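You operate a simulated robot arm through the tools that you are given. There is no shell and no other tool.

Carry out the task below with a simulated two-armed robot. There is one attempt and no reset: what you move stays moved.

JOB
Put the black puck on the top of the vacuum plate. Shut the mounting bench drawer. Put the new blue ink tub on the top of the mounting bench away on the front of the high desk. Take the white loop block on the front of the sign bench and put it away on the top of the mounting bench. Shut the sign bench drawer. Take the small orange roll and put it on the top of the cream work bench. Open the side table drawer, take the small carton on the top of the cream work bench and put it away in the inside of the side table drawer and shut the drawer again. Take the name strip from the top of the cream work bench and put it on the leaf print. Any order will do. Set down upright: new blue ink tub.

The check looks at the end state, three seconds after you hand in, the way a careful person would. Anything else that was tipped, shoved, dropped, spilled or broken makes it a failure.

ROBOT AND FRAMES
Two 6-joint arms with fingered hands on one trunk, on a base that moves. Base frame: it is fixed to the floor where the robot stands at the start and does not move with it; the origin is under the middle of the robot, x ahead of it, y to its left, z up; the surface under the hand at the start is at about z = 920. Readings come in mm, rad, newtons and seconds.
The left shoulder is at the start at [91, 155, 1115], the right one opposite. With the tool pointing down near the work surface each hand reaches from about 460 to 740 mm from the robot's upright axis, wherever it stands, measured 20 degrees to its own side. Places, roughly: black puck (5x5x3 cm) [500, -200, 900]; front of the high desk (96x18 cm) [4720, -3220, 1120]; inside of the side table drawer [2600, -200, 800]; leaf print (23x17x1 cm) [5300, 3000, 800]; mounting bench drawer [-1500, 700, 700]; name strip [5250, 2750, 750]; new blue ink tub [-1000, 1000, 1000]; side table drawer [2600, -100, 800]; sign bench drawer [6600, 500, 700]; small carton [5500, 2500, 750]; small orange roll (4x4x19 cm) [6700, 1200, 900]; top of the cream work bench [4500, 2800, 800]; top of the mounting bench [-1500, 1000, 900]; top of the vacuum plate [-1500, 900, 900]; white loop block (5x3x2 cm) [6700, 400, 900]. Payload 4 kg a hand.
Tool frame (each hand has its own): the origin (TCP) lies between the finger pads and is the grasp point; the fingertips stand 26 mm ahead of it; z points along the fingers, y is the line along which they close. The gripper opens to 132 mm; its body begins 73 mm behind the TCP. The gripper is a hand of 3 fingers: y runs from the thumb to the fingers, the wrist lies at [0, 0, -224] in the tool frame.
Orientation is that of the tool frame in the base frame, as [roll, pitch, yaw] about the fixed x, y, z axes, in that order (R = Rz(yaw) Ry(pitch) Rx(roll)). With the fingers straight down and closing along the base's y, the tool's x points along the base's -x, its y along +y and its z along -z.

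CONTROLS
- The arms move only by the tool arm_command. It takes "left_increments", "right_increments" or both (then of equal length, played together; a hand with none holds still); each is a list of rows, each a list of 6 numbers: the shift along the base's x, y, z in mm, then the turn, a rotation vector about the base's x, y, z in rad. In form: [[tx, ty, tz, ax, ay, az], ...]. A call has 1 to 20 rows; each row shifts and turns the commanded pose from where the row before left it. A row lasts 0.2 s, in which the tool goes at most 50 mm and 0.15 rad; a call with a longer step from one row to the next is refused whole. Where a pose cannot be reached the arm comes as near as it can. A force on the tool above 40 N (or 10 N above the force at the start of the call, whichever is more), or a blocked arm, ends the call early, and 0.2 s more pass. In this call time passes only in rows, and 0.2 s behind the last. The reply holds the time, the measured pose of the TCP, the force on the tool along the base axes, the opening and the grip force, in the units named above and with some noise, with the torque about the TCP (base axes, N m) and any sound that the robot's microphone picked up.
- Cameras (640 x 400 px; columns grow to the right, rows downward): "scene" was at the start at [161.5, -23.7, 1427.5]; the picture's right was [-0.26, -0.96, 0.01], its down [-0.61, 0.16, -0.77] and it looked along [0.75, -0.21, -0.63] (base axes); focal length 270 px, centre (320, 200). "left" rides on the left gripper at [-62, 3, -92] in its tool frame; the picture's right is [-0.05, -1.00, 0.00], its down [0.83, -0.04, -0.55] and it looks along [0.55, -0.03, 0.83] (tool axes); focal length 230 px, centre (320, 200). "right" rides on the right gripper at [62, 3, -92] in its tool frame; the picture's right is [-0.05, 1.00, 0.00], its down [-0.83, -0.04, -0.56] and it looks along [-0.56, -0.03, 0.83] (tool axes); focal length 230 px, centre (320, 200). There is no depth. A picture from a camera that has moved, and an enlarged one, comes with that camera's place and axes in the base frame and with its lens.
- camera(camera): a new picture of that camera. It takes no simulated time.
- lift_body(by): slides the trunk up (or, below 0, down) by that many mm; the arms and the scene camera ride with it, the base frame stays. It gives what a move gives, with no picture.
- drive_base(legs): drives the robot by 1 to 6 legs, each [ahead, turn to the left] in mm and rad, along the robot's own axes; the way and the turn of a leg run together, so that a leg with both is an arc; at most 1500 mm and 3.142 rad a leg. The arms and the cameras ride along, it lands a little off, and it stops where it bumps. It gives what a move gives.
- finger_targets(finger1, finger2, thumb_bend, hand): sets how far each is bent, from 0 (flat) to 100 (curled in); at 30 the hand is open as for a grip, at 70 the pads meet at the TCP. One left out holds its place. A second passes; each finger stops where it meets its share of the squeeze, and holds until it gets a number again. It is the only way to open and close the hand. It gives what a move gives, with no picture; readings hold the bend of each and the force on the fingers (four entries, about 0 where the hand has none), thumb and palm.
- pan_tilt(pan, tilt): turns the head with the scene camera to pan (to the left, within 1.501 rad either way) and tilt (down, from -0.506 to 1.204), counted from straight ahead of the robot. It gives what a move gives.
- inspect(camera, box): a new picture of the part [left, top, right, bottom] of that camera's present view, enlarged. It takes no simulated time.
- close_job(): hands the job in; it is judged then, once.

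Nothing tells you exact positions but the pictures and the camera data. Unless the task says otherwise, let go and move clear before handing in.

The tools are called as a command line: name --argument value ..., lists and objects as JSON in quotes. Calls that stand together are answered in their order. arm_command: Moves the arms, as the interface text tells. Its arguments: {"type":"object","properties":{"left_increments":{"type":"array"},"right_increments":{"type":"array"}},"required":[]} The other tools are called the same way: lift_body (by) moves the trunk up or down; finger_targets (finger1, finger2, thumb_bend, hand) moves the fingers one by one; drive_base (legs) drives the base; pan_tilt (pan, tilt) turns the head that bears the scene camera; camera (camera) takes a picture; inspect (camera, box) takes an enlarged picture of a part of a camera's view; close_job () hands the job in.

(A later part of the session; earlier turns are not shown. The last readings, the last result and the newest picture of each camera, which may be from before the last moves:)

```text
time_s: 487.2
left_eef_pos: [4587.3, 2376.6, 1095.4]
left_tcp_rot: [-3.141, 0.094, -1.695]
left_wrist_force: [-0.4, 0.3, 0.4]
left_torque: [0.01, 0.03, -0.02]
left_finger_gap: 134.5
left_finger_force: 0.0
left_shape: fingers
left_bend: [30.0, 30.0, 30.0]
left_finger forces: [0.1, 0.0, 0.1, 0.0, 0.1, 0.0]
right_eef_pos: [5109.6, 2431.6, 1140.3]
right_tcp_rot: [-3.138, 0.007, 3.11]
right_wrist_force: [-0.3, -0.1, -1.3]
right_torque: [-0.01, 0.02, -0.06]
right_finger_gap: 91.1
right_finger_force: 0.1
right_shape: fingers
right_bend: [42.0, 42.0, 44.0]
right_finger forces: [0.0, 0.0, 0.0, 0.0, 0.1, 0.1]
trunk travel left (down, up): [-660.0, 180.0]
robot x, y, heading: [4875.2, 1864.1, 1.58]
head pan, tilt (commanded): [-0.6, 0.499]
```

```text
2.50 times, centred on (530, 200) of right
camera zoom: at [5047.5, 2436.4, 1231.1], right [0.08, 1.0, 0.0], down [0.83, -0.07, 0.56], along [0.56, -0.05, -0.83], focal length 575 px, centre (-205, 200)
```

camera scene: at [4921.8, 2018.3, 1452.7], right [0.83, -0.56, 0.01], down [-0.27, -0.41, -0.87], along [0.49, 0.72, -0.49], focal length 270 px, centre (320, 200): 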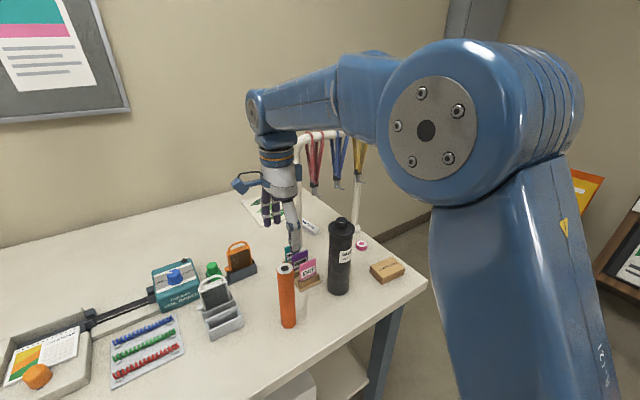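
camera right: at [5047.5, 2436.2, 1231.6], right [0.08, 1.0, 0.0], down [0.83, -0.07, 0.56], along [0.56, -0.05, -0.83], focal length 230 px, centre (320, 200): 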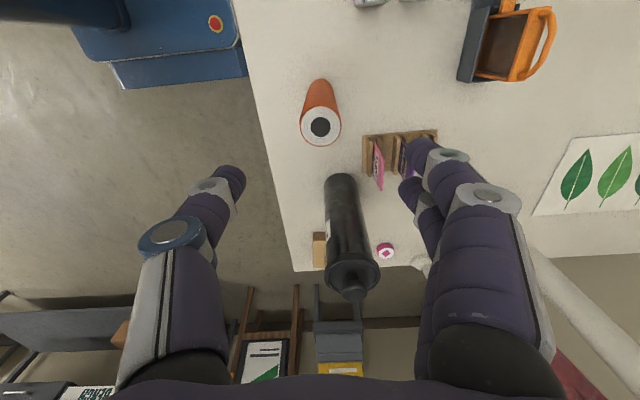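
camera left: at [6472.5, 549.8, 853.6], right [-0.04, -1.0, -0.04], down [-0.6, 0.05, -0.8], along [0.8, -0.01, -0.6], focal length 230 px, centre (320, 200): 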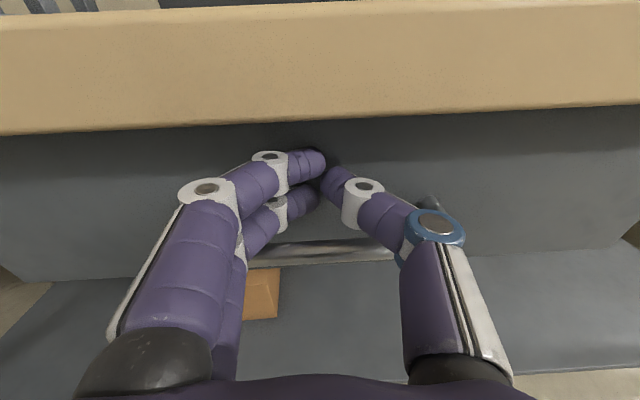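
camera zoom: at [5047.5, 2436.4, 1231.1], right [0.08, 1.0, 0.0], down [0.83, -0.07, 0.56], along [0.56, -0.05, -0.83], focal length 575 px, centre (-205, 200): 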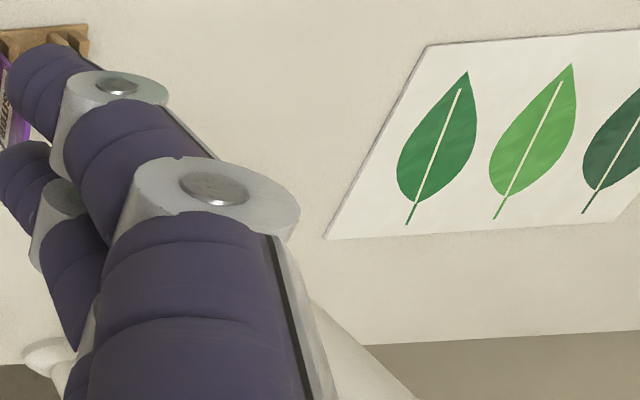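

I'll reach the strip from the bench's right end, behind the cord rack. First I tuck the left hand back and raise the right hand, then back away from the bench.

arm_command --left_increments '[[-20, -30, 12, 0, 0, 0], [-20, -36, 12, 0, 0, 0], [-20, -36, 12, 0, 0, 0], [-20, -36, 12, 0, 0, 0], [-15, -36, 5, 0, 0, 0]]' --right_increments '[[0, -5, 15, 0, 0, 0], [0, -10, 15, 0, 0, 0], [0, -10, 10, 0, 0, 0], [0, 0, 0, 0, 0, 0], [0, 0, 0, 0, 0, 0]]'

finger_targets --hand "right" --finger1 45 --finger2 45 --thumb_bend 45

drive_base --legs '[[-365, 0], [0, -1.58], [1150, 0]]'

camera --camera "scene"

```text
time_s: 488.4
left_eef_pos: [4511.7, 2348.2, 1095.8]
left_tcp_rot: [-3.136, 0.055, -1.695]
left_wrist_force: [-0.4, -0.1, 0.8]
left_torque: [-0.01, 0.01, 0.01]
left_finger_gap: 134.8
left_finger_force: 0.1
left_shape: fingers
left_bend: [30.0, 30.0, 30.0]
left_finger forces: [0.1, 0.1, 0.0, 0.0, 0.1, 0.0]
left hand out of reach, approached as far as the arm can: row 2, 3, 4, 5
right_eef_pos: [5108.6, 2406.9, 1180.9]
right_tcp_rot: [-3.137, 0.005, 3.111]
right_wrist_force: [-0.5, -0.5, -0.3]
right_torque: [-0.01, 0.03, 0.0]
right_finger_gap: 91.2
right_finger_force: 0.1
right_shape: fingers
right_bend: [42.0, 42.0, 44.0]
right_finger forces: [0.0, 0.1, 0.1, 0.1, 0.0, 0.1]
trunk travel left (down, up): [-660.0, 180.0]
robot x, y, heading: [4874.4, 1866.7, 1.577]
head pan, tilt (commanded): [-0.6, 0.499]
```

```text
time_s: 489.4
left_eef_pos: [4514.1, 2348.7, 1095.6]
left_tcp_rot: [-3.137, 0.056, -1.698]
left_wrist_force: [0.1, 0.2, 0.6]
left_torque: [0.02, -0.02, 0.03]
left_finger_gap: 134.6
left_finger_force: 0.1
left_shape: fingers
left_bend: [30.0, 30.0, 30.0]
left_finger forces: [0.0, 0.0, 0.0, 0.0, 0.0, 0.0]
right_eef_pos: [5109.3, 2406.6, 1179.6]
right_tcp_rot: [-3.138, 0.006, 3.11]
right_wrist_force: [-0.1, -0.1, -0.5]
right_torque: [0.04, -0.02, -0.07]
right_finger_gap: 85.5
right_finger_force: 0.0
right_shape: fingers
right_bend: [45.0, 45.0, 45.0]
right_finger forces: [0.0, 0.1, 0.1, 0.1, 0.0, 0.0]
trunk travel left (down, up): [-660.0, 180.0]
robot x, y, heading: [4869.9, 1867.3, 1.579]
head pan, tilt (commanded): [-0.6, 0.499]
```

```text
time_s: 501.3
left_eef_pos: [6499.3, 1869.4, 1097.0]
left_tcp_rot: [-3.138, 0.057, 3.017]
left_wrist_force: [0.8, 0.4, 0.0]
left_torque: [-0.02, 0.0, -0.01]
left_finger_gap: 134.5
left_finger_force: 0.1
left_shape: fingers
left_bend: [30.0, 30.0, 30.0]
left_finger forces: [0.1, 0.0, 0.1, 0.0, 0.0, 0.1]
right_eef_pos: [6558.6, 1274.0, 1180.3]
right_tcp_rot: [-3.139, 0.005, 1.54]
right_wrist_force: [0.3, 0.3, -0.6]
right_torque: [0.02, -0.02, 0.03]
right_finger_gap: 85.2
right_finger_force: 0.0
right_shape: fingers
right_bend: [45.0, 45.0, 45.0]
right_finger forces: [0.0, 0.0, 0.1, 0.0, 0.0, 0.1]
trunk travel left (down, up): [-660.0, 180.0]
robot x, y, heading: [6016.8, 1512.1, 0.01]
head pan, tilt (commanded): [-0.6, 0.499]
```

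```text
taken
camera scene: at [6171.6, 1460.5, 1452.7], right [-0.56, -0.83, 0.01], down [-0.41, 0.27, -0.87], along [0.72, -0.49, -0.49], focal length 270 px, centre (320, 200)
```

scene: 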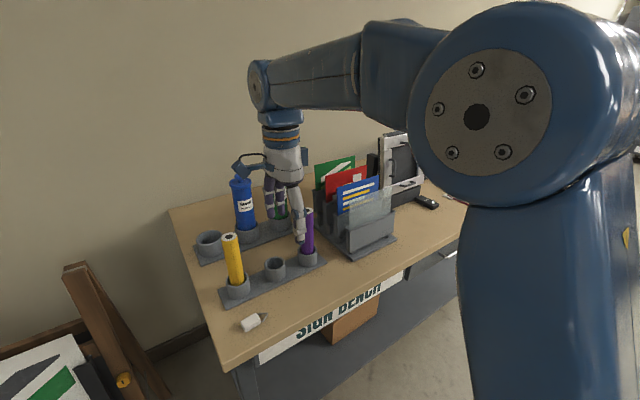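

I raise the trunk and the left hand so that it will pass well above the cord rack, then drive up along the bench's right side.

lift_body --by 180

arm_command --left_increments '[[0, 0, 20, 0, 0, 0], [0, 0, 20, 0, 0, 0], [0, 0, 20, 0, 0, 0]]'

drive_base --legs '[[0, 1.33], [860, 0]]'

pan_tilt --pan 0.7 --tilt 0.6

camera --camera "scene"

```text
time_s: 503.3
left_eef_pos: [6478.5, 1868.0, 1250.1]
left_tcp_rot: [-3.128, -0.017, 3.015]
left_wrist_force: [0.5, -0.4, 0.4]
left_torque: [-0.03, 0.0, 0.02]
left_finger_gap: 134.6
left_finger_force: 0.1
left_shape: fingers
left_bend: [30.0, 30.0, 30.0]
left_finger forces: [0.1, 0.0, 0.0, 0.0, 0.1, 0.0]
right_eef_pos: [6538.1, 1273.9, 1368.1]
right_tcp_rot: [3.126, 0.006, 1.542]
right_wrist_force: [0.3, -0.1, 0.2]
right_torque: [0.02, 0.02, -0.01]
right_finger_gap: 84.7
right_finger_force: 0.0
right_shape: fingers
right_bend: [45.0, 45.0, 45.0]
right_finger forces: [0.0, 0.1, 0.0, 0.0, 0.1, 0.1]
trunk travel left (down, up): [-840.0, 0.0]
robot x, y, heading: [6017.4, 1515.5, 0.013]
head pan, tilt (commanded): [-0.6, 0.499]
```

```text
time_s: 504.1
left_eef_pos: [6505.3, 1868.8, 1320.4]
left_tcp_rot: [-3.132, 0.022, 3.015]
left_wrist_force: [-0.2, 0.0, -0.2]
left_torque: [-0.04, -0.03, -0.02]
left_finger_gap: 134.7
left_finger_force: 0.2
left_shape: fingers
left_bend: [30.0, 30.0, 30.0]
left_finger forces: [0.0, 0.1, 0.0, 0.0, 0.0, 0.0]
left hand out of reach, approached as far as the arm can: row 1, 2
right_eef_pos: [6537.7, 1274.9, 1369.2]
right_tcp_rot: [3.127, 0.005, 1.541]
right_wrist_force: [-1.0, 0.0, 0.4]
right_torque: [-0.01, -0.02, 0.0]
right_finger_gap: 84.6
right_finger_force: 0.0
right_shape: fingers
right_bend: [45.0, 45.0, 45.0]
right_finger forces: [0.1, 0.0, 0.1, 0.0, 0.1, 0.1]
trunk travel left (down, up): [-840.0, 0.0]
robot x, y, heading: [6017.5, 1512.5, 0.01]
head pan, tilt (commanded): [-0.6, 0.499]
```

```text
time_s: 508.9
left_eef_pos: [5799.2, 2092.6, 1303.6]
left_tcp_rot: [-3.117, -0.047, -1.952]
left_wrist_force: [-0.3, -0.4, -0.8]
left_torque: [0.06, 0.01, -0.01]
left_finger_gap: 134.7
left_finger_force: 0.1
left_shape: fingers
left_bend: [30.0, 30.0, 30.0]
left_finger forces: [0.1, 0.0, 0.1, 0.0, 0.1, 0.0]
right_eef_pos: [6381.2, 1974.4, 1335.5]
right_tcp_rot: [-3.058, 0.013, 2.864]
right_wrist_force: [-0.2, 0.4, -0.1]
right_torque: [0.04, -0.02, 0.01]
right_finger_gap: 84.7
right_finger_force: 0.1
right_shape: fingers
right_bend: [45.0, 45.0, 45.0]
right_finger forces: [0.0, 0.1, 0.0, 0.0, 0.1, 0.0]
trunk travel left (down, up): [-840.0, 0.0]
robot x, y, heading: [6041.8, 1569.5, 1.376]
head pan, tilt (commanded): [-0.6, 0.499]
stopped in leg 2: the robot was blocked; the commanded pose is now the measured one
```

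```text
time_s: 510.4
left_eef_pos: [5801.4, 2100.2, 1300.1]
left_tcp_rot: [-3.117, -0.053, -1.952]
left_wrist_force: [-0.6, -0.6, -0.5]
left_torque: [-0.02, -0.02, -0.04]
left_finger_gap: 134.8
left_finger_force: 0.0
left_shape: fingers
left_bend: [30.0, 30.0, 30.0]
left_finger forces: [0.0, 0.0, 0.1, 0.1, 0.0, 0.0]
right_eef_pos: [6383.7, 1980.8, 1332.7]
right_tcp_rot: [-3.051, 0.015, 2.863]
right_wrist_force: [0.1, 0.5, 0.0]
right_torque: [0.0, -0.04, 0.0]
right_finger_gap: 84.6
right_finger_force: 0.1
right_shape: fingers
right_bend: [45.0, 45.0, 45.0]
right_finger forces: [0.0, 0.0, 0.0, 0.0, 0.0, 0.1]
trunk travel left (down, up): [-840.0, 0.0]
robot x, y, heading: [6041.5, 1574.9, 1.369]
head pan, tilt (commanded): [0.7, 0.6]
```

```text
taken
camera scene: at [6014.9, 1728.8, 1623.6], right [0.88, 0.48, -0.01], down [0.27, -0.51, -0.82], along [-0.4, 0.71, -0.58], focal length 270 px, centre (320, 200)
```

scene: 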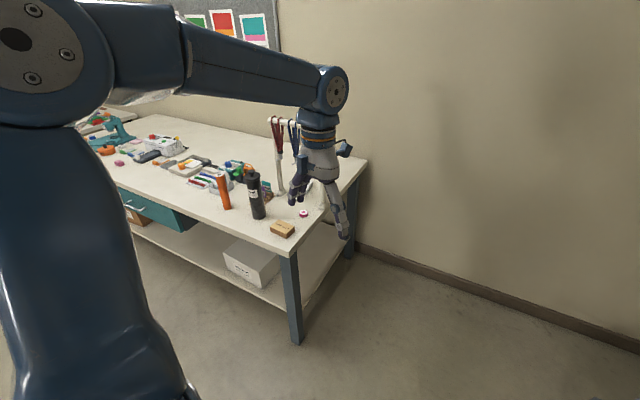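

Again an arm is too close to the body at this height. I lower and extend the right hand, then continue.

arm_command --right_increments '[[3, 15, -30, 0, 0, 0], [3, 18, -35, 0, 0, 0], [3, 18, -35, 0, 0, 0], [3, 18, -35, 0, 0, 0]]'

drive_base --legs '[[780, 0]]'

camera --camera "scene"

```text
time_s: 511.4
left_eef_pos: [5800.5, 2099.8, 1301.1]
left_tcp_rot: [-3.117, -0.056, -1.954]
left_wrist_force: [-0.5, 0.2, 0.0]
left_torque: [0.01, -0.05, -0.01]
left_finger_gap: 134.7
left_finger_force: 0.1
left_shape: fingers
left_bend: [30.0, 30.0, 30.0]
left_finger forces: [0.1, 0.0, 0.0, 0.1, 0.1, 0.0]
right_eef_pos: [6394.9, 2046.8, 1230.1]
right_tcp_rot: [-3.139, 0.006, 2.864]
right_wrist_force: [0.4, -1.2, 0.6]
right_torque: [0.01, 0.01, 0.0]
right_finger_gap: 84.8
right_finger_force: 0.0
right_shape: fingers
right_bend: [45.0, 45.0, 45.0]
right_finger forces: [0.1, 0.1, 0.0, 0.0, 0.1, 0.1]
trunk travel left (down, up): [-840.0, 0.0]
robot x, y, heading: [6044.3, 1570.0, 1.375]
head pan, tilt (commanded): [0.7, 0.6]
```

```text
time_s: 515.6
left_eef_pos: [5958.2, 2865.2, 1301.0]
left_tcp_rot: [-3.118, -0.053, -1.958]
left_wrist_force: [0.0, 0.1, 0.3]
left_torque: [0.05, 0.0, 0.0]
left_finger_gap: 134.7
left_finger_force: 0.3
left_shape: fingers
left_bend: [30.0, 30.0, 30.0]
left_finger forces: [0.0, 0.0, 0.0, 0.0, 0.1, 0.0]
right_eef_pos: [6550.4, 2809.5, 1232.4]
right_tcp_rot: [-3.141, 0.006, 2.859]
right_wrist_force: [-1.6, -0.8, 0.7]
right_torque: [0.01, 0.02, -0.01]
right_finger_gap: 84.7
right_finger_force: 0.1
right_shape: fingers
right_bend: [45.0, 45.0, 45.0]
right_finger forces: [0.1, 0.1, 0.0, 0.0, 0.0, 0.1]
trunk travel left (down, up): [-840.0, 0.0]
robot x, y, heading: [6194.5, 2337.8, 1.368]
head pan, tilt (commanded): [0.7, 0.6]
```

```text
taken
camera scene: at [6170.4, 2492.9, 1623.9], right [0.88, 0.48, -0.01], down [0.27, -0.51, -0.82], along [-0.4, 0.72, -0.58], focal length 270 px, centre (320, 200)
```

scene: 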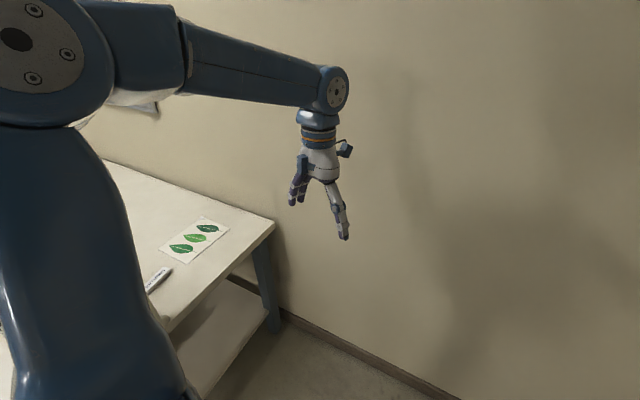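

I curl the left fingers and raise the left hand a bit more so it clears the rack, then swing in an arc to face west beside the bench end.

finger_targets --hand "left" --finger1 100 --finger2 100 --thumb_bend 100

arm_command --left_increments '[[0, 0, 15, 0, 0, 0], [0, 0, 15, 0, 0, 0], [0, 0, 10, 0, 0, 0]]'

pan_tilt --pan 1.1 --tilt 0.7

camera --camera "scene"

camera --camera "left"

```text
time_s: 516.8
left_eef_pos: [5951.0, 2817.4, 1252.9]
left_tcp_rot: [-3.088, -0.199, -1.966]
left_wrist_force: [0.6, 0.6, 0.2]
left_torque: [0.03, -0.02, -0.04]
left_finger_gap: 5.6
left_finger_force: 0.0
left_shape: fingers
left_bend: [89.0, 89.0, 91.0]
left_finger forces: [0.1, 0.0, 0.0, 0.0, 0.0, 0.0]
right_eef_pos: [6541.2, 2767.4, 1249.4]
right_tcp_rot: [3.106, 0.002, 2.861]
right_wrist_force: [-0.3, -0.2, -0.7]
right_torque: [0.0, 0.04, -0.01]
right_finger_gap: 85.1
right_finger_force: 0.0
right_shape: fingers
right_bend: [45.0, 45.0, 45.0]
right_finger forces: [0.1, 0.1, 0.0, 0.0, 0.1, 0.1]
trunk travel left (down, up): [-840.0, 0.0]
robot x, y, heading: [6196.0, 2337.9, 1.368]
head pan, tilt (commanded): [0.7, 0.6]
stopped (left hand): the arm was blocked; the commanded pose is now the measured one
```

```text
time_s: 517.8
left_eef_pos: [5946.6, 2792.4, 1233.2]
left_tcp_rot: [-3.077, -0.269, -1.973]
left_wrist_force: [-0.2, -0.1, -0.3]
left_torque: [0.04, 0.02, 0.0]
left_finger_gap: 5.6
left_finger_force: 0.0
left_shape: fingers
left_bend: [89.0, 89.0, 91.0]
left_finger forces: [0.0, 0.0, 0.1, 0.0, 0.1, 0.0]
left hand out of reach, approached as far as the arm can: row 1, 2, 3
right_eef_pos: [6536.4, 2744.0, 1249.5]
right_tcp_rot: [3.111, 0.002, 2.863]
right_wrist_force: [-0.5, -0.7, 0.1]
right_torque: [0.03, -0.02, -0.01]
right_finger_gap: 84.8
right_finger_force: 0.1
right_shape: fingers
right_bend: [45.0, 45.0, 45.0]
right_finger forces: [0.1, 0.0, 0.0, 0.1, 0.1, 0.0]
trunk travel left (down, up): [-840.0, 0.0]
robot x, y, heading: [6196.2, 2343.0, 1.365]
head pan, tilt (commanded): [0.7, 0.6]
stopped in row 3 (left hand): the arm was blocked; the commanded pose is now the measured one
```

```text
time_s: 518.7
left_eef_pos: [5946.8, 2793.1, 1234.3]
left_tcp_rot: [-3.076, -0.266, -1.972]
left_wrist_force: [-0.2, -0.5, 0.1]
left_torque: [0.06, 0.0, 0.03]
left_finger_gap: 5.9
left_finger_force: 0.0
left_shape: fingers
left_bend: [89.0, 89.0, 91.0]
left_finger forces: [0.1, 0.1, 0.0, 0.0, 0.1, 0.0]
right_eef_pos: [6537.1, 2745.3, 1249.8]
right_tcp_rot: [3.106, 0.002, 2.863]
right_wrist_force: [-0.4, 0.2, 0.4]
right_torque: [0.03, -0.02, -0.01]
right_finger_gap: 84.9
right_finger_force: 0.0
right_shape: fingers
right_bend: [45.0, 45.0, 45.0]
right_finger forces: [0.1, 0.0, 0.0, 0.0, 0.1, 0.0]
trunk travel left (down, up): [-840.0, 0.0]
robot x, y, heading: [6197.5, 2339.1, 1.364]
head pan, tilt (commanded): [1.1, 0.7]
```

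```text
taken
camera scene: at [6146.3, 2468.9, 1615.7], right [0.62, 0.78, -0.02], down [0.5, -0.42, -0.76], along [-0.6, 0.47, -0.65], focal length 270 px, centre (320, 200)
```

scene: 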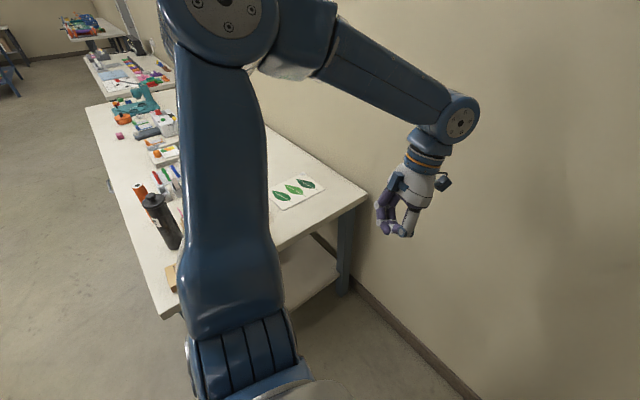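

```text
taken
camera left: at [5972.1, 2872.9, 1304.8], right [0.94, -0.33, 0.05], down [-0.25, -0.61, 0.76], along [-0.22, -0.72, -0.65], focal length 230 px, centre (320, 200)
```

left: 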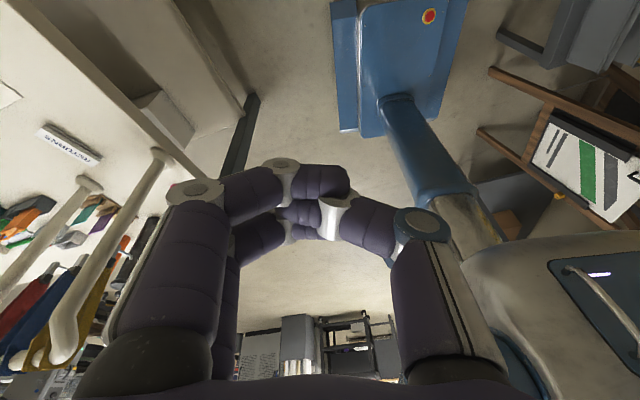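

The left arm keeps being squeezed at this height. I look at the space on my right before choosing a wider approach.

pan_tilt --pan -0.9 --tilt 0.6

camera --camera "scene"

```text
time_s: 520.6
left_eef_pos: [5948.3, 2794.0, 1233.4]
left_tcp_rot: [-3.077, -0.265, -1.974]
left_wrist_force: [-0.1, -0.2, -0.3]
left_torque: [0.01, -0.03, 0.01]
left_finger_gap: 5.8
left_finger_force: 0.1
left_shape: fingers
left_bend: [89.0, 89.0, 91.0]
left_finger forces: [0.0, 0.1, 0.1, 0.0, 0.0, 0.1]
right_eef_pos: [6537.4, 2745.4, 1250.5]
right_tcp_rot: [3.106, 0.003, 2.861]
right_wrist_force: [0.2, -0.3, 0.7]
right_torque: [0.01, -0.03, 0.03]
right_finger_gap: 84.6
right_finger_force: 0.2
right_shape: fingers
right_bend: [45.0, 45.0, 45.0]
right_finger forces: [0.0, 0.1, 0.0, 0.0, 0.0, 0.0]
trunk travel left (down, up): [-840.0, 0.0]
robot x, y, heading: [6195.1, 2340.6, 1.366]
head pan, tilt (commanded): [-0.901, 0.6]
```

```text
taken
camera scene: at [6291.7, 2456.3, 1623.9], right [0.45, -0.89, 0.01], down [-0.51, -0.27, -0.82], along [0.73, 0.36, -0.57], focal length 270 px, centre (320, 200)
```

scene: 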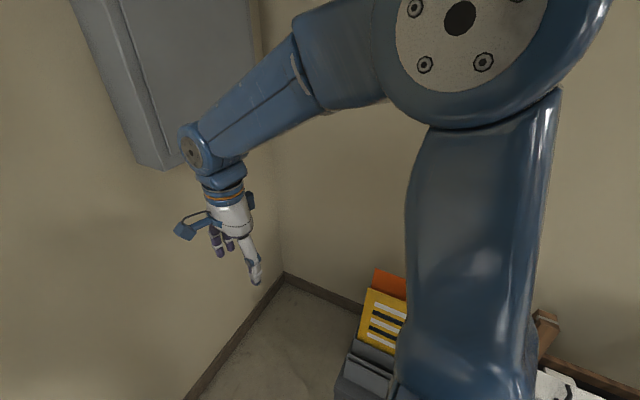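

I'll use a wider arc further east so that the left hand stays clear of the rack. First I lower the trunk a bit and restore the left arm.

lift_body --by -90

arm_command --left_increments '[[5, 15, -5, 0.05, -0.01, 0], [5, 20, -5, 0.055, -0.011, 0], [5, 20, -5, 0.055, -0.011, 0], [5, 20, -5, 0.055, -0.011, 0], [0, 15, -5, 0.045, -0.009, 0]]'

finger_targets --hand "left" --finger1 30 --finger2 30 --thumb_bend 30

drive_base --legs '[[-500, 0], [0, -0.466]]'

```text
time_s: 521.9
left_eef_pos: [5947.2, 2794.4, 1144.7]
left_tcp_rot: [-3.079, -0.262, -1.972]
left_wrist_force: [0.4, 0.1, 0.5]
left_torque: [0.03, -0.02, -0.02]
left_finger_gap: 5.7
left_finger_force: 0.0
left_shape: fingers
left_bend: [89.0, 89.0, 91.0]
left_finger forces: [0.0, 0.0, 0.1, 0.1, 0.0, 0.1]
right_eef_pos: [6536.2, 2744.8, 1162.0]
right_tcp_rot: [3.102, 0.0, 2.859]
right_wrist_force: [-1.1, 0.0, 0.2]
right_torque: [-0.01, 0.0, 0.0]
right_finger_gap: 84.6
right_finger_force: 0.0
right_shape: fingers
right_bend: [45.0, 45.0, 45.0]
right_finger forces: [0.1, 0.1, 0.0, 0.1, 0.1, 0.0]
trunk travel left (down, up): [-750.0, 90.0]
robot x, y, heading: [6195.5, 2339.8, 1.367]
head pan, tilt (commanded): [-0.901, 0.6]
```

```text
time_s: 523.1
left_eef_pos: [5972.0, 2895.3, 1143.6]
left_tcp_rot: [3.137, 0.087, -1.968]
left_wrist_force: [0.1, -0.2, 0.4]
left_torque: [0.01, 0.01, -0.02]
left_finger_gap: 5.6
left_finger_force: 0.2
left_shape: fingers
left_bend: [89.0, 89.0, 91.0]
left_finger forces: [0.0, 0.1, 0.0, 0.1, 0.0, 0.1]
left hand out of reach, approached as far as the arm can: row 1
right_eef_pos: [6536.5, 2746.9, 1162.0]
right_tcp_rot: [3.104, 0.001, 2.861]
right_wrist_force: [1.3, -0.1, -0.2]
right_torque: [0.01, -0.01, -0.01]
right_finger_gap: 84.7
right_finger_force: 0.0
right_shape: fingers
right_bend: [45.0, 45.0, 45.0]
right_finger forces: [0.0, 0.1, 0.1, 0.1, 0.1, 0.0]
trunk travel left (down, up): [-750.0, 90.0]
robot x, y, heading: [6194.5, 2333.0, 1.368]
head pan, tilt (commanded): [-0.901, 0.6]
```

```text
time_s: 524.1
left_eef_pos: [5970.4, 2893.2, 1143.3]
left_tcp_rot: [3.137, 0.083, -1.967]
left_wrist_force: [0.3, -0.1, 0.9]
left_torque: [0.02, 0.0, 0.0]
left_finger_gap: 133.9
left_finger_force: 0.0
left_shape: fingers
left_bend: [30.0, 30.0, 30.0]
left_finger forces: [0.0, 0.0, 0.0, 0.1, 0.0, 0.2]
right_eef_pos: [6537.0, 2745.0, 1162.1]
right_tcp_rot: [3.102, 0.002, 2.861]
right_wrist_force: [0.3, 0.0, 0.0]
right_torque: [-0.03, 0.01, 0.04]
right_finger_gap: 84.7
right_finger_force: 0.0
right_shape: fingers
right_bend: [45.0, 45.0, 45.0]
right_finger forces: [0.0, 0.1, 0.0, 0.1, 0.0, 0.0]
trunk travel left (down, up): [-750.0, 90.0]
robot x, y, heading: [6193.1, 2338.2, 1.37]
head pan, tilt (commanded): [-0.901, 0.6]
```

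```text
time_s: 528.4
left_eef_pos: [6145.0, 2447.7, 1142.9]
left_tcp_rot: [3.135, 0.083, -2.436]
left_wrist_force: [-0.1, 0.0, -1.0]
left_torque: [0.0, 0.0, 0.01]
left_finger_gap: 134.1
left_finger_force: 0.0
left_shape: fingers
left_bend: [30.0, 30.0, 30.0]
left_finger forces: [0.0, 0.0, 0.1, 0.0, 0.0, 0.0]
right_eef_pos: [6584.2, 2059.5, 1162.0]
right_tcp_rot: [3.102, 0.002, 2.393]
right_wrist_force: [0.3, -0.3, 0.1]
right_torque: [-0.02, -0.03, -0.01]
right_finger_gap: 84.6
right_finger_force: 0.0
right_shape: fingers
right_bend: [45.0, 45.0, 45.0]
right_finger forces: [0.0, 0.0, 0.0, 0.0, 0.1, 0.0]
trunk travel left (down, up): [-750.0, 90.0]
robot x, y, heading: [6096.4, 1848.2, 0.897]
head pan, tilt (commanded): [-0.901, 0.6]
```

drive_base --legs '[[420, 0]]'

drive_base --legs '[[635, 2.245]]'

pan_tilt --pan 0.0 --tilt 0.6

camera --camera "scene"

```text
time_s: 531.1
left_eef_pos: [6364.2, 2711.7, 1102.2]
left_tcp_rot: [-3.122, -0.038, -2.447]
left_wrist_force: [0.5, 0.1, -0.1]
left_torque: [-0.05, 0.01, 0.01]
left_finger_gap: 134.5
left_finger_force: 0.2
left_shape: fingers
left_bend: [30.0, 30.0, 30.0]
left_finger forces: [0.0, 0.1, 0.1, 0.0, 0.1, 0.0]
right_eef_pos: [6799.4, 2330.5, 1112.8]
right_tcp_rot: [-3.014, 0.014, 2.393]
right_wrist_force: [0.1, 0.1, -0.7]
right_torque: [-0.02, 0.02, -0.01]
right_finger_gap: 84.4
right_finger_force: 0.1
right_shape: fingers
right_bend: [45.0, 45.0, 45.0]
right_finger forces: [0.0, 0.0, 0.0, 0.0, 0.0, 0.1]
trunk travel left (down, up): [-750.0, 90.0]
robot x, y, heading: [6349.5, 2176.5, 0.89]
head pan, tilt (commanded): [-0.901, 0.6]
stopped in leg 1: the robot was blocked; the commanded pose is now the measured one
```

```text
time_s: 533.0
left_eef_pos: [6276.6, 2796.3, 1107.1]
left_tcp_rot: [3.138, -0.045, -2.169]
left_wrist_force: [-0.2, -0.2, 0.2]
left_torque: [0.01, 0.03, -0.03]
left_finger_gap: 134.7
left_finger_force: 0.1
left_shape: fingers
left_bend: [30.0, 30.0, 30.0]
left_finger forces: [0.1, 0.0, 0.0, 0.0, 0.0, 0.0]
right_eef_pos: [6789.4, 2526.1, 1125.1]
right_tcp_rot: [-3.067, 0.004, 2.669]
right_wrist_force: [0.2, -0.2, 0.5]
right_torque: [0.06, 0.01, -0.01]
right_finger_gap: 84.7
right_finger_force: 0.1
right_shape: fingers
right_bend: [45.0, 45.0, 45.0]
right_finger forces: [0.1, 0.1, 0.1, 0.1, 0.1, 0.1]
trunk travel left (down, up): [-750.0, 90.0]
robot x, y, heading: [6381.0, 2224.1, 1.093]
head pan, tilt (commanded): [-0.901, 0.6]
stopped in leg 1: the robot was blocked; the commanded pose is now the measured one
```

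```text
time_s: 534.2
left_eef_pos: [6268.1, 2779.5, 1116.3]
left_tcp_rot: [3.137, -0.023, -2.171]
left_wrist_force: [-0.3, -0.3, -0.2]
left_torque: [0.02, -0.05, -0.04]
left_finger_gap: 134.9
left_finger_force: 0.0
left_shape: fingers
left_bend: [30.0, 30.0, 30.0]
left_finger forces: [0.0, 0.0, 0.0, 0.1, 0.0, 0.0]
right_eef_pos: [6778.6, 2508.8, 1134.6]
right_tcp_rot: [-3.086, 0.003, 2.669]
right_wrist_force: [-0.6, -0.5, -0.3]
right_torque: [0.0, -0.05, 0.02]
right_finger_gap: 84.6
right_finger_force: 0.1
right_shape: fingers
right_bend: [45.0, 45.0, 45.0]
right_finger forces: [0.1, 0.0, 0.0, 0.0, 0.1, 0.1]
trunk travel left (down, up): [-750.0, 90.0]
robot x, y, heading: [6381.0, 2222.4, 1.095]
head pan, tilt (commanded): [0.0, 0.6]
```

```text
taken
camera scene: at [6450.6, 2359.6, 1534.6], right [0.89, -0.46, 0.0], down [-0.26, -0.51, -0.82], along [0.38, 0.73, -0.57], focal length 270 px, centre (320, 200)
```

scene: 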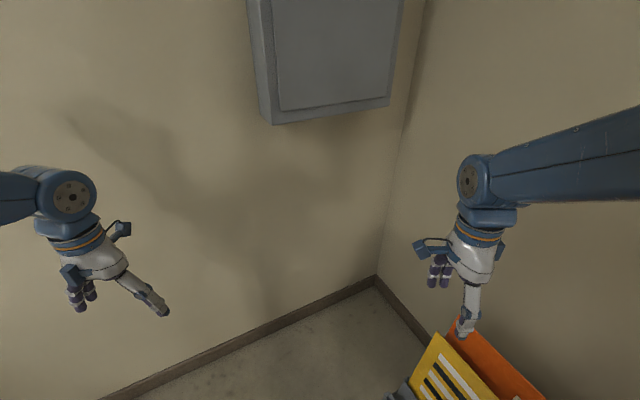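

I was blocked again — possibly by the sign stand near the base or right hand. I look before moving.

camera --camera "right"

pan_tilt --pan -0.7 --tilt 1.0

camera --camera "scene"

camera --camera "left"

```text
taken
camera right: at [6727.0, 2544.6, 1225.1], right [0.5, 0.86, -0.05], down [0.73, -0.39, 0.56], along [0.46, -0.32, -0.83], focal length 230 px, centre (320, 200)
```

right: 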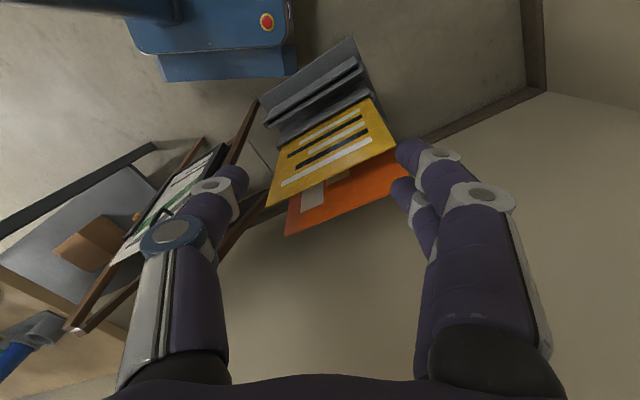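

```text
time_s: 535.3
left_eef_pos: [6271.0, 2781.9, 1114.1]
left_tcp_rot: [3.137, -0.028, -2.17]
left_wrist_force: [-0.4, 0.1, -0.7]
left_torque: [0.01, 0.0, -0.01]
left_finger_gap: 134.8
left_finger_force: 0.1
left_shape: fingers
left_bend: [30.0, 30.0, 30.0]
left_finger forces: [0.1, 0.0, 0.1, 0.0, 0.1, 0.0]
right_eef_pos: [6779.0, 2513.1, 1131.5]
right_tcp_rot: [-3.085, 0.005, 2.669]
right_wrist_force: [-0.1, 0.4, 0.2]
right_torque: [0.0, -0.02, 0.02]
right_finger_gap: 84.8
right_finger_force: 0.1
right_shape: fingers
right_bend: [45.0, 45.0, 45.0]
right_finger forces: [0.0, 0.0, 0.1, 0.0, 0.0, 0.1]
trunk travel left (down, up): [-750.0, 90.0]
robot x, y, heading: [6379.3, 2221.9, 1.092]
head pan, tilt (commanded): [-0.7, 1.0]
```

```text
taken
camera scene: at [6478.7, 2315.3, 1502.2], right [0.39, -0.92, 0.01], down [-0.78, -0.33, -0.53], along [0.49, 0.2, -0.85], focal length 270 px, centre (320, 200)
```

scene: 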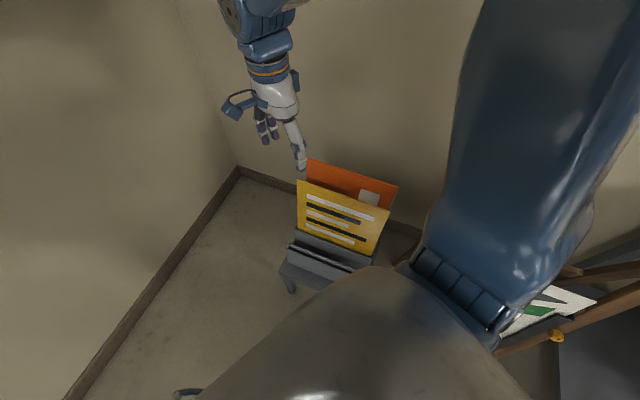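

```text
taken
camera left: at [6305.6, 2835.9, 1203.7], right [0.85, -0.52, -0.01], down [-0.42, -0.7, 0.58], along [-0.31, -0.49, -0.82], focal length 230 px, centre (320, 200)
```

left: 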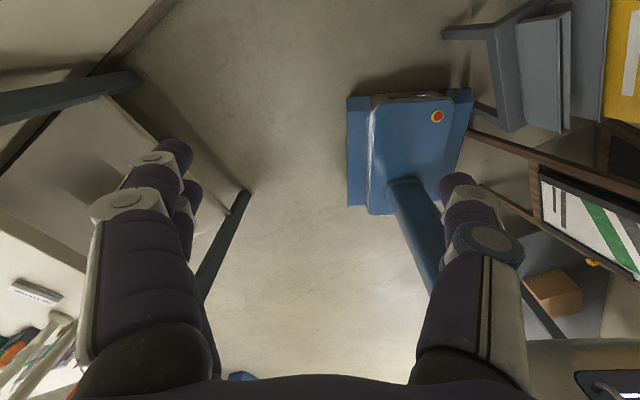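

The base corner seems to touch the sign stand's side. I retrace my path backwards to get clear.

drive_base --legs '[[-55, -0.2]]'

drive_base --legs '[[-450, 0]]'

pan_tilt --pan -0.1 --tilt 0.5

camera --camera "scene"

```text
time_s: 536.5
left_eef_pos: [6354.0, 2746.2, 1112.8]
left_tcp_rot: [3.139, -0.029, -2.372]
left_wrist_force: [-0.4, -0.3, 0.0]
left_torque: [-0.06, -0.04, 0.0]
left_finger_gap: 134.7
left_finger_force: 0.2
left_shape: fingers
left_bend: [30.0, 30.0, 30.0]
left_finger forces: [0.1, 0.0, 0.0, 0.0, 0.0, 0.0]
right_eef_pos: [6798.3, 2381.3, 1132.6]
right_tcp_rot: [-3.084, 0.009, 2.466]
right_wrist_force: [-1.2, 0.9, 0.1]
right_torque: [0.0, 0.0, -0.01]
right_finger_gap: 84.7
right_finger_force: 0.1
right_shape: fingers
right_bend: [45.0, 45.0, 45.0]
right_finger forces: [0.1, 0.0, 0.0, 0.1, 0.0, 0.0]
trunk travel left (down, up): [-750.0, 90.0]
robot x, y, heading: [6346.3, 2174.5, 0.887]
head pan, tilt (commanded): [-0.7, 1.0]
```

```text
time_s: 539.2
left_eef_pos: [6061.3, 2380.5, 1102.7]
left_tcp_rot: [3.141, -0.065, -2.378]
left_wrist_force: [-0.2, -0.8, 0.4]
left_torque: [0.01, -0.01, -0.01]
left_finger_gap: 134.4
left_finger_force: 0.0
left_shape: fingers
left_bend: [30.0, 30.0, 30.0]
left_finger forces: [0.0, 0.0, 0.0, 0.1, 0.0, 0.1]
right_eef_pos: [6505.8, 2014.4, 1128.3]
right_tcp_rot: [-3.072, 0.005, 2.465]
right_wrist_force: [-0.5, -0.2, 0.2]
right_torque: [-0.01, -0.02, -0.01]
right_finger_gap: 84.8
right_finger_force: 0.1
right_shape: fingers
right_bend: [45.0, 45.0, 45.0]
right_finger forces: [0.0, 0.0, 0.1, 0.1, 0.0, 0.1]
trunk travel left (down, up): [-750.0, 90.0]
robot x, y, heading: [6060.3, 1829.4, 0.881]
head pan, tilt (commanded): [-0.7, 1.0]
```

```text
time_s: 540.2
left_eef_pos: [6045.5, 2356.4, 1082.8]
left_tcp_rot: [-3.137, -0.13, -2.381]
left_wrist_force: [0.0, -0.2, 1.0]
left_torque: [0.01, 0.02, 0.0]
left_finger_gap: 134.3
left_finger_force: 0.0
left_shape: fingers
left_bend: [30.0, 30.0, 30.0]
left_finger forces: [0.1, 0.1, 0.0, 0.1, 0.0, 0.0]
right_eef_pos: [6489.1, 1993.0, 1111.3]
right_tcp_rot: [-3.014, 0.005, 2.464]
right_wrist_force: [0.2, 0.5, 0.0]
right_torque: [0.0, 0.02, 0.01]
right_finger_gap: 84.8
right_finger_force: 0.2
right_shape: fingers
right_bend: [45.0, 45.0, 45.0]
right_finger forces: [0.0, 0.1, 0.0, 0.0, 0.0, 0.0]
trunk travel left (down, up): [-750.0, 90.0]
robot x, y, heading: [6063.2, 1824.3, 0.888]
head pan, tilt (commanded): [-0.099, 0.499]
```

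```text
taken
camera scene: at [6179.2, 1950.9, 1542.3], right [0.71, -0.71, 0.0], down [-0.35, -0.35, -0.87], along [0.61, 0.61, -0.5], focal length 270 px, centre (320, 200)
```

scene: 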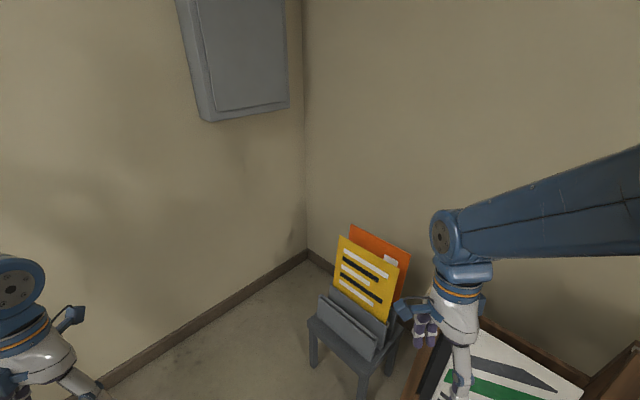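

I zoom on the stand to judge whether it moved.

inspect --camera "scene" --box '[280, 220, 420, 400]'

pan_tilt --pan -0.1 --tilt 0.7

camera --camera "scene"

```text
2.22 times, centred on (350, 310) of scene
camera zoom: at [6179.2, 1950.9, 1542.3], right [0.71, -0.71, 0.0], down [-0.35, -0.35, -0.87], along [0.61, 0.61, -0.5], focal length 601 px, centre (253, -44)
```

zoom: 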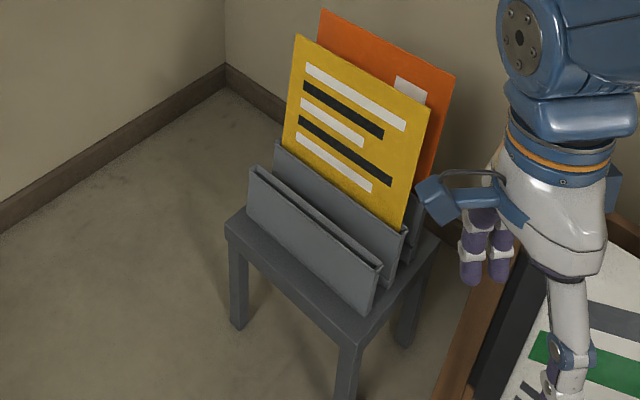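

```text
time_s: 540.9
left_eef_pos: [6046.3, 2356.4, 1082.3]
left_tcp_rot: [-3.135, -0.129, -2.383]
left_wrist_force: [-0.1, 0.2, -0.4]
left_torque: [-0.02, -0.02, 0.01]
left_finger_gap: 134.1
left_finger_force: 0.1
left_shape: fingers
left_bend: [30.0, 30.0, 30.0]
left_finger forces: [0.0, 0.1, 0.0, 0.0, 0.0, 0.1]
right_eef_pos: [6487.5, 1992.6, 1113.1]
right_tcp_rot: [-3.013, 0.005, 2.463]
right_wrist_force: [0.8, 0.2, -0.5]
right_torque: [0.0, -0.02, -0.04]
right_finger_gap: 84.5
right_finger_force: 0.0
right_shape: fingers
right_bend: [45.0, 45.0, 45.0]
right_finger forces: [0.0, 0.0, 0.0, 0.0, 0.0, 0.0]
trunk travel left (down, up): [-750.0, 90.0]
robot x, y, heading: [6064.2, 1826.0, 0.893]
head pan, tilt (commanded): [-0.099, 0.7]
```

```text
taken
camera scene: at [6174.6, 1946.4, 1524.8], right [0.71, -0.71, 0.0], down [-0.46, -0.47, -0.75], along [0.53, 0.53, -0.66], focal length 270 px, centre (320, 200)
```

scene: 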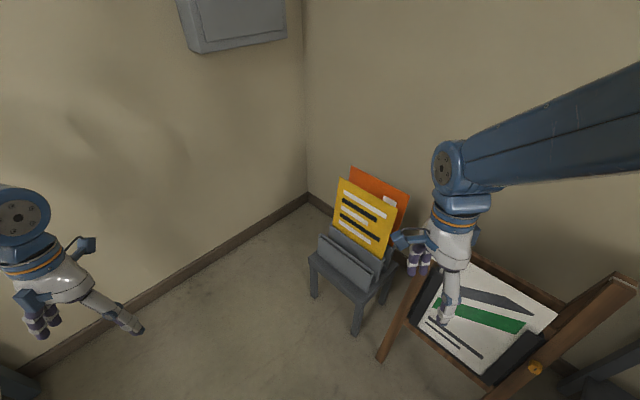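

The stool appears to be where it was (its side at x≈6750, where my corner just touched). I redo the approach with a tighter line: start the arc at (6300, 2230).

drive_base --legs '[[0, 0.15], [465, 0]]'

drive_base --legs '[[544, 2.1]]'

pan_tilt --pan 0.0 --tilt 0.6

camera --camera "scene"

```text
time_s: 544.4
left_eef_pos: [6211.8, 2759.8, 1093.9]
left_tcp_rot: [3.139, -0.1, -2.232]
left_wrist_force: [0.0, 0.1, 0.3]
left_torque: [-0.01, 0.0, -0.02]
left_finger_gap: 134.6
left_finger_force: 0.1
left_shape: fingers
left_bend: [30.0, 30.0, 30.0]
left_finger forces: [0.0, 0.0, 0.0, 0.0, 0.0, 0.1]
right_eef_pos: [6701.8, 2466.0, 1122.3]
right_tcp_rot: [-3.041, 0.007, 2.612]
right_wrist_force: [-0.2, 0.4, 0.4]
right_torque: [0.01, -0.03, -0.04]
right_finger_gap: 84.7
right_finger_force: 0.0
right_shape: fingers
right_bend: [45.0, 45.0, 45.0]
right_finger forces: [0.0, 0.0, 0.0, 0.0, 0.0, 0.0]
trunk travel left (down, up): [-750.0, 90.0]
robot x, y, heading: [6303.9, 2227.8, 1.037]
head pan, tilt (commanded): [-0.099, 0.7]
```

```text
time_s: 550.1
left_eef_pos: [5676.2, 2287.4, 1084.4]
left_tcp_rot: [3.137, -0.142, -0.146]
left_wrist_force: [-0.3, 0.2, 0.3]
left_torque: [-0.01, 0.01, 0.03]
left_finger_gap: 134.6
left_finger_force: 0.0
left_shape: fingers
left_bend: [30.0, 30.0, 30.0]
left_finger forces: [0.0, 0.0, 0.0, 0.0, 0.0, 0.0]
right_eef_pos: [5691.0, 2856.1, 1111.8]
right_tcp_rot: [-3.005, 0.005, -1.581]
right_wrist_force: [0.2, 0.9, 0.4]
right_torque: [0.02, -0.01, 0.01]
right_finger_gap: 84.7
right_finger_force: 0.1
right_shape: fingers
right_bend: [45.0, 45.0, 45.0]
right_finger forces: [0.0, 0.1, 0.0, 0.1, 0.0, 0.0]
trunk travel left (down, up): [-750.0, 90.0]
robot x, y, heading: [6081.2, 2625.9, 3.119]
head pan, tilt (commanded): [-0.099, 0.7]
cut short: leg 1
```

```text
time_s: 550.8
left_eef_pos: [5704.2, 2289.3, 1064.3]
left_tcp_rot: [-3.14, -0.209, -0.15]
left_wrist_force: [0.0, -0.4, -0.3]
left_torque: [0.02, -0.01, 0.01]
left_finger_gap: 134.4
left_finger_force: 0.0
left_shape: fingers
left_bend: [30.0, 30.0, 30.0]
left_finger forces: [0.1, 0.1, 0.1, 0.0, 0.0, 0.0]
right_eef_pos: [5718.1, 2853.9, 1096.7]
right_tcp_rot: [-2.947, 0.006, -1.582]
right_wrist_force: [-0.1, 0.7, 0.1]
right_torque: [0.02, -0.03, -0.02]
right_finger_gap: 84.7
right_finger_force: 0.0
right_shape: fingers
right_bend: [45.0, 45.0, 45.0]
right_finger forces: [0.0, 0.1, 0.1, 0.1, 0.1, 0.0]
trunk travel left (down, up): [-750.0, 90.0]
robot x, y, heading: [6080.7, 2631.2, 3.123]
head pan, tilt (commanded): [0.0, 0.6]
```

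```text
taken
camera scene: at [5914.6, 2629.7, 1533.3], right [0.02, 1.0, 0.0], down [0.58, -0.01, -0.81], along [-0.81, 0.02, -0.58], focal length 270 px, centre (320, 200)
```

scene: 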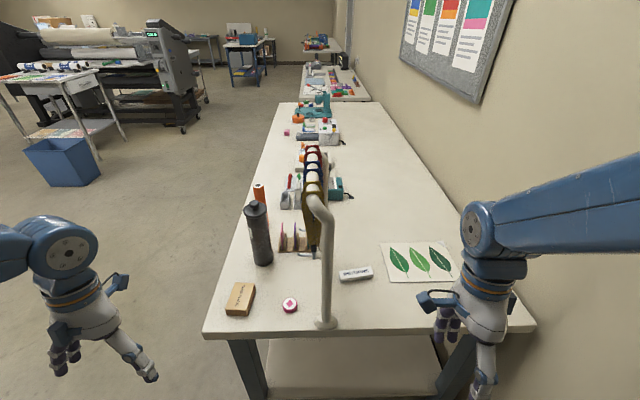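

I'm now at the bench's right end facing west, with free access behind the rack. I zoom in on the strip and the print.

inspect --camera "scene" --box '[300, 220, 480, 340]'

```text
3.33 times, centred on (390, 280) of scene
camera zoom: at [5914.6, 2629.7, 1533.3], right [0.02, 1.0, 0.0], down [0.58, -0.01, -0.81], along [-0.81, 0.02, -0.58], focal length 901 px, centre (87, -67)
```

zoom: 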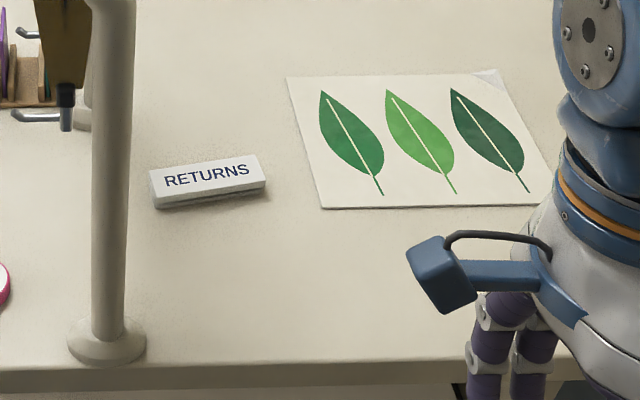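

The "RETURNS" name strip is about 105 × 35 mm at (5367, 2757), slightly rotated; my right tool already closes along x. I lower the trunk, drive 150 mm closer and bring the right hand over the strip.

lift_body --by -80

drive_base --legs '[[150, 0.018]]'

pan_tilt --pan -0.15 --tilt 0.75

camera --camera "scene"

camera --camera "right"

```text
time_s: 552.0
left_eef_pos: [5702.9, 2288.7, 988.3]
left_tcp_rot: [-3.141, -0.2, -0.149]
left_wrist_force: [0.1, 0.0, 0.1]
left_torque: [0.0, 0.0, -0.02]
left_finger_gap: 134.6
left_finger_force: 0.2
left_shape: fingers
left_bend: [30.0, 30.0, 30.0]
left_finger forces: [0.1, 0.0, 0.0, 0.0, 0.0, 0.1]
right_eef_pos: [5717.2, 2855.6, 1018.0]
right_tcp_rot: [-2.951, 0.005, -1.582]
right_wrist_force: [0.8, 0.0, 0.3]
right_torque: [0.04, 0.02, 0.0]
right_finger_gap: 84.6
right_finger_force: 0.0
right_shape: fingers
right_bend: [45.0, 45.0, 45.0]
right_finger forces: [0.1, 0.1, 0.0, 0.1, 0.1, 0.1]
trunk travel left (down, up): [-670.0, 170.0]
robot x, y, heading: [6083.2, 2631.0, 3.117]
head pan, tilt (commanded): [0.0, 0.6]
```

```text
time_s: 553.4
left_eef_pos: [5564.0, 2283.0, 1001.3]
left_tcp_rot: [3.141, -0.151, -0.129]
left_wrist_force: [0.1, -0.1, 2.0]
left_torque: [0.0, -0.01, -0.02]
left_finger_gap: 134.8
left_finger_force: 0.1
left_shape: fingers
left_bend: [30.0, 30.0, 30.0]
left_finger forces: [0.0, 0.0, 0.1, 0.1, 0.0, 0.1]
right_eef_pos: [5568.6, 2848.8, 1032.1]
right_tcp_rot: [-2.996, 0.006, -1.565]
right_wrist_force: [0.5, -1.8, 0.7]
right_torque: [-0.03, -0.01, 0.01]
right_finger_gap: 84.6
right_finger_force: 0.1
right_shape: fingers
right_bend: [45.0, 45.0, 45.0]
right_finger forces: [0.0, 0.0, 0.0, 0.0, 0.1, 0.0]
trunk travel left (down, up): [-670.0, 170.0]
robot x, y, heading: [5927.9, 2627.1, 3.14]
head pan, tilt (commanded): [0.0, 0.6]
```

```text
time_s: 554.1
left_eef_pos: [5576.6, 2285.6, 980.3]
left_tcp_rot: [-3.135, -0.227, -0.133]
left_wrist_force: [0.6, -0.4, -0.2]
left_torque: [-0.02, 0.07, 0.06]
left_finger_gap: 134.5
left_finger_force: 0.1
left_shape: fingers
left_bend: [30.0, 30.0, 30.0]
left_finger forces: [0.0, 0.1, 0.0, 0.0, 0.0, 0.0]
right_eef_pos: [5579.9, 2849.1, 1014.7]
right_tcp_rot: [-2.928, 0.004, -1.565]
right_wrist_force: [0.2, -0.4, 0.7]
right_torque: [-0.02, 0.04, 0.0]
right_finger_gap: 84.8
right_finger_force: 0.1
right_shape: fingers
right_bend: [45.0, 45.0, 45.0]
right_finger forces: [0.1, 0.0, 0.0, 0.1, 0.0, 0.0]
trunk travel left (down, up): [-670.0, 170.0]
robot x, y, heading: [5929.4, 2630.3, 3.143]
head pan, tilt (commanded): [-0.15, 0.75]
```

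```text
taken
camera scene: at [5779.2, 2640.7, 1441.6], right [0.15, 0.99, 0.0], down [0.68, -0.1, -0.72], along [-0.71, 0.11, -0.69], focal length 270 px, centre (320, 200)
```

scene: 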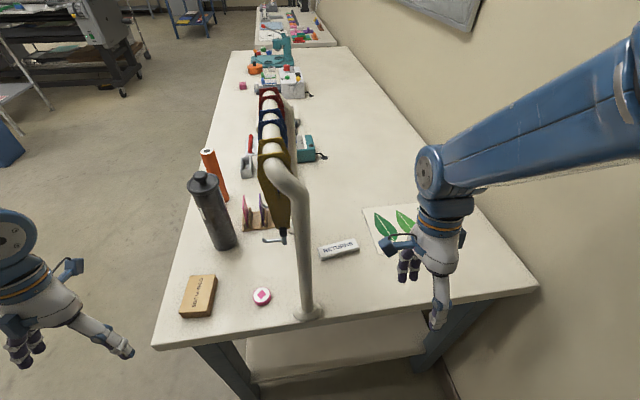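

```text
taken
camera right: at [5558.4, 2786.9, 1102.3], right [-0.98, 0.05, -0.21], down [-0.08, 0.83, 0.56], along [0.2, 0.56, -0.8], focal length 230 px, centre (320, 200)
```

right: 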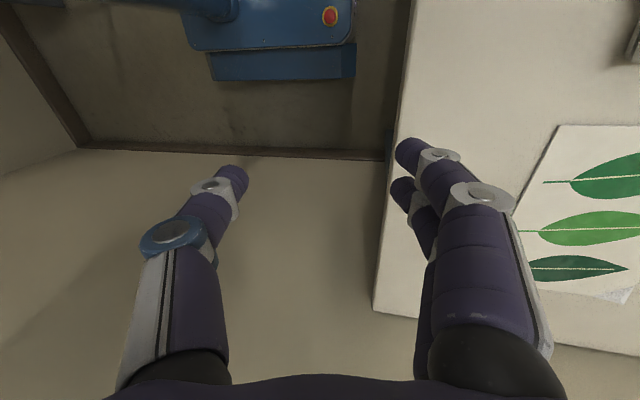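

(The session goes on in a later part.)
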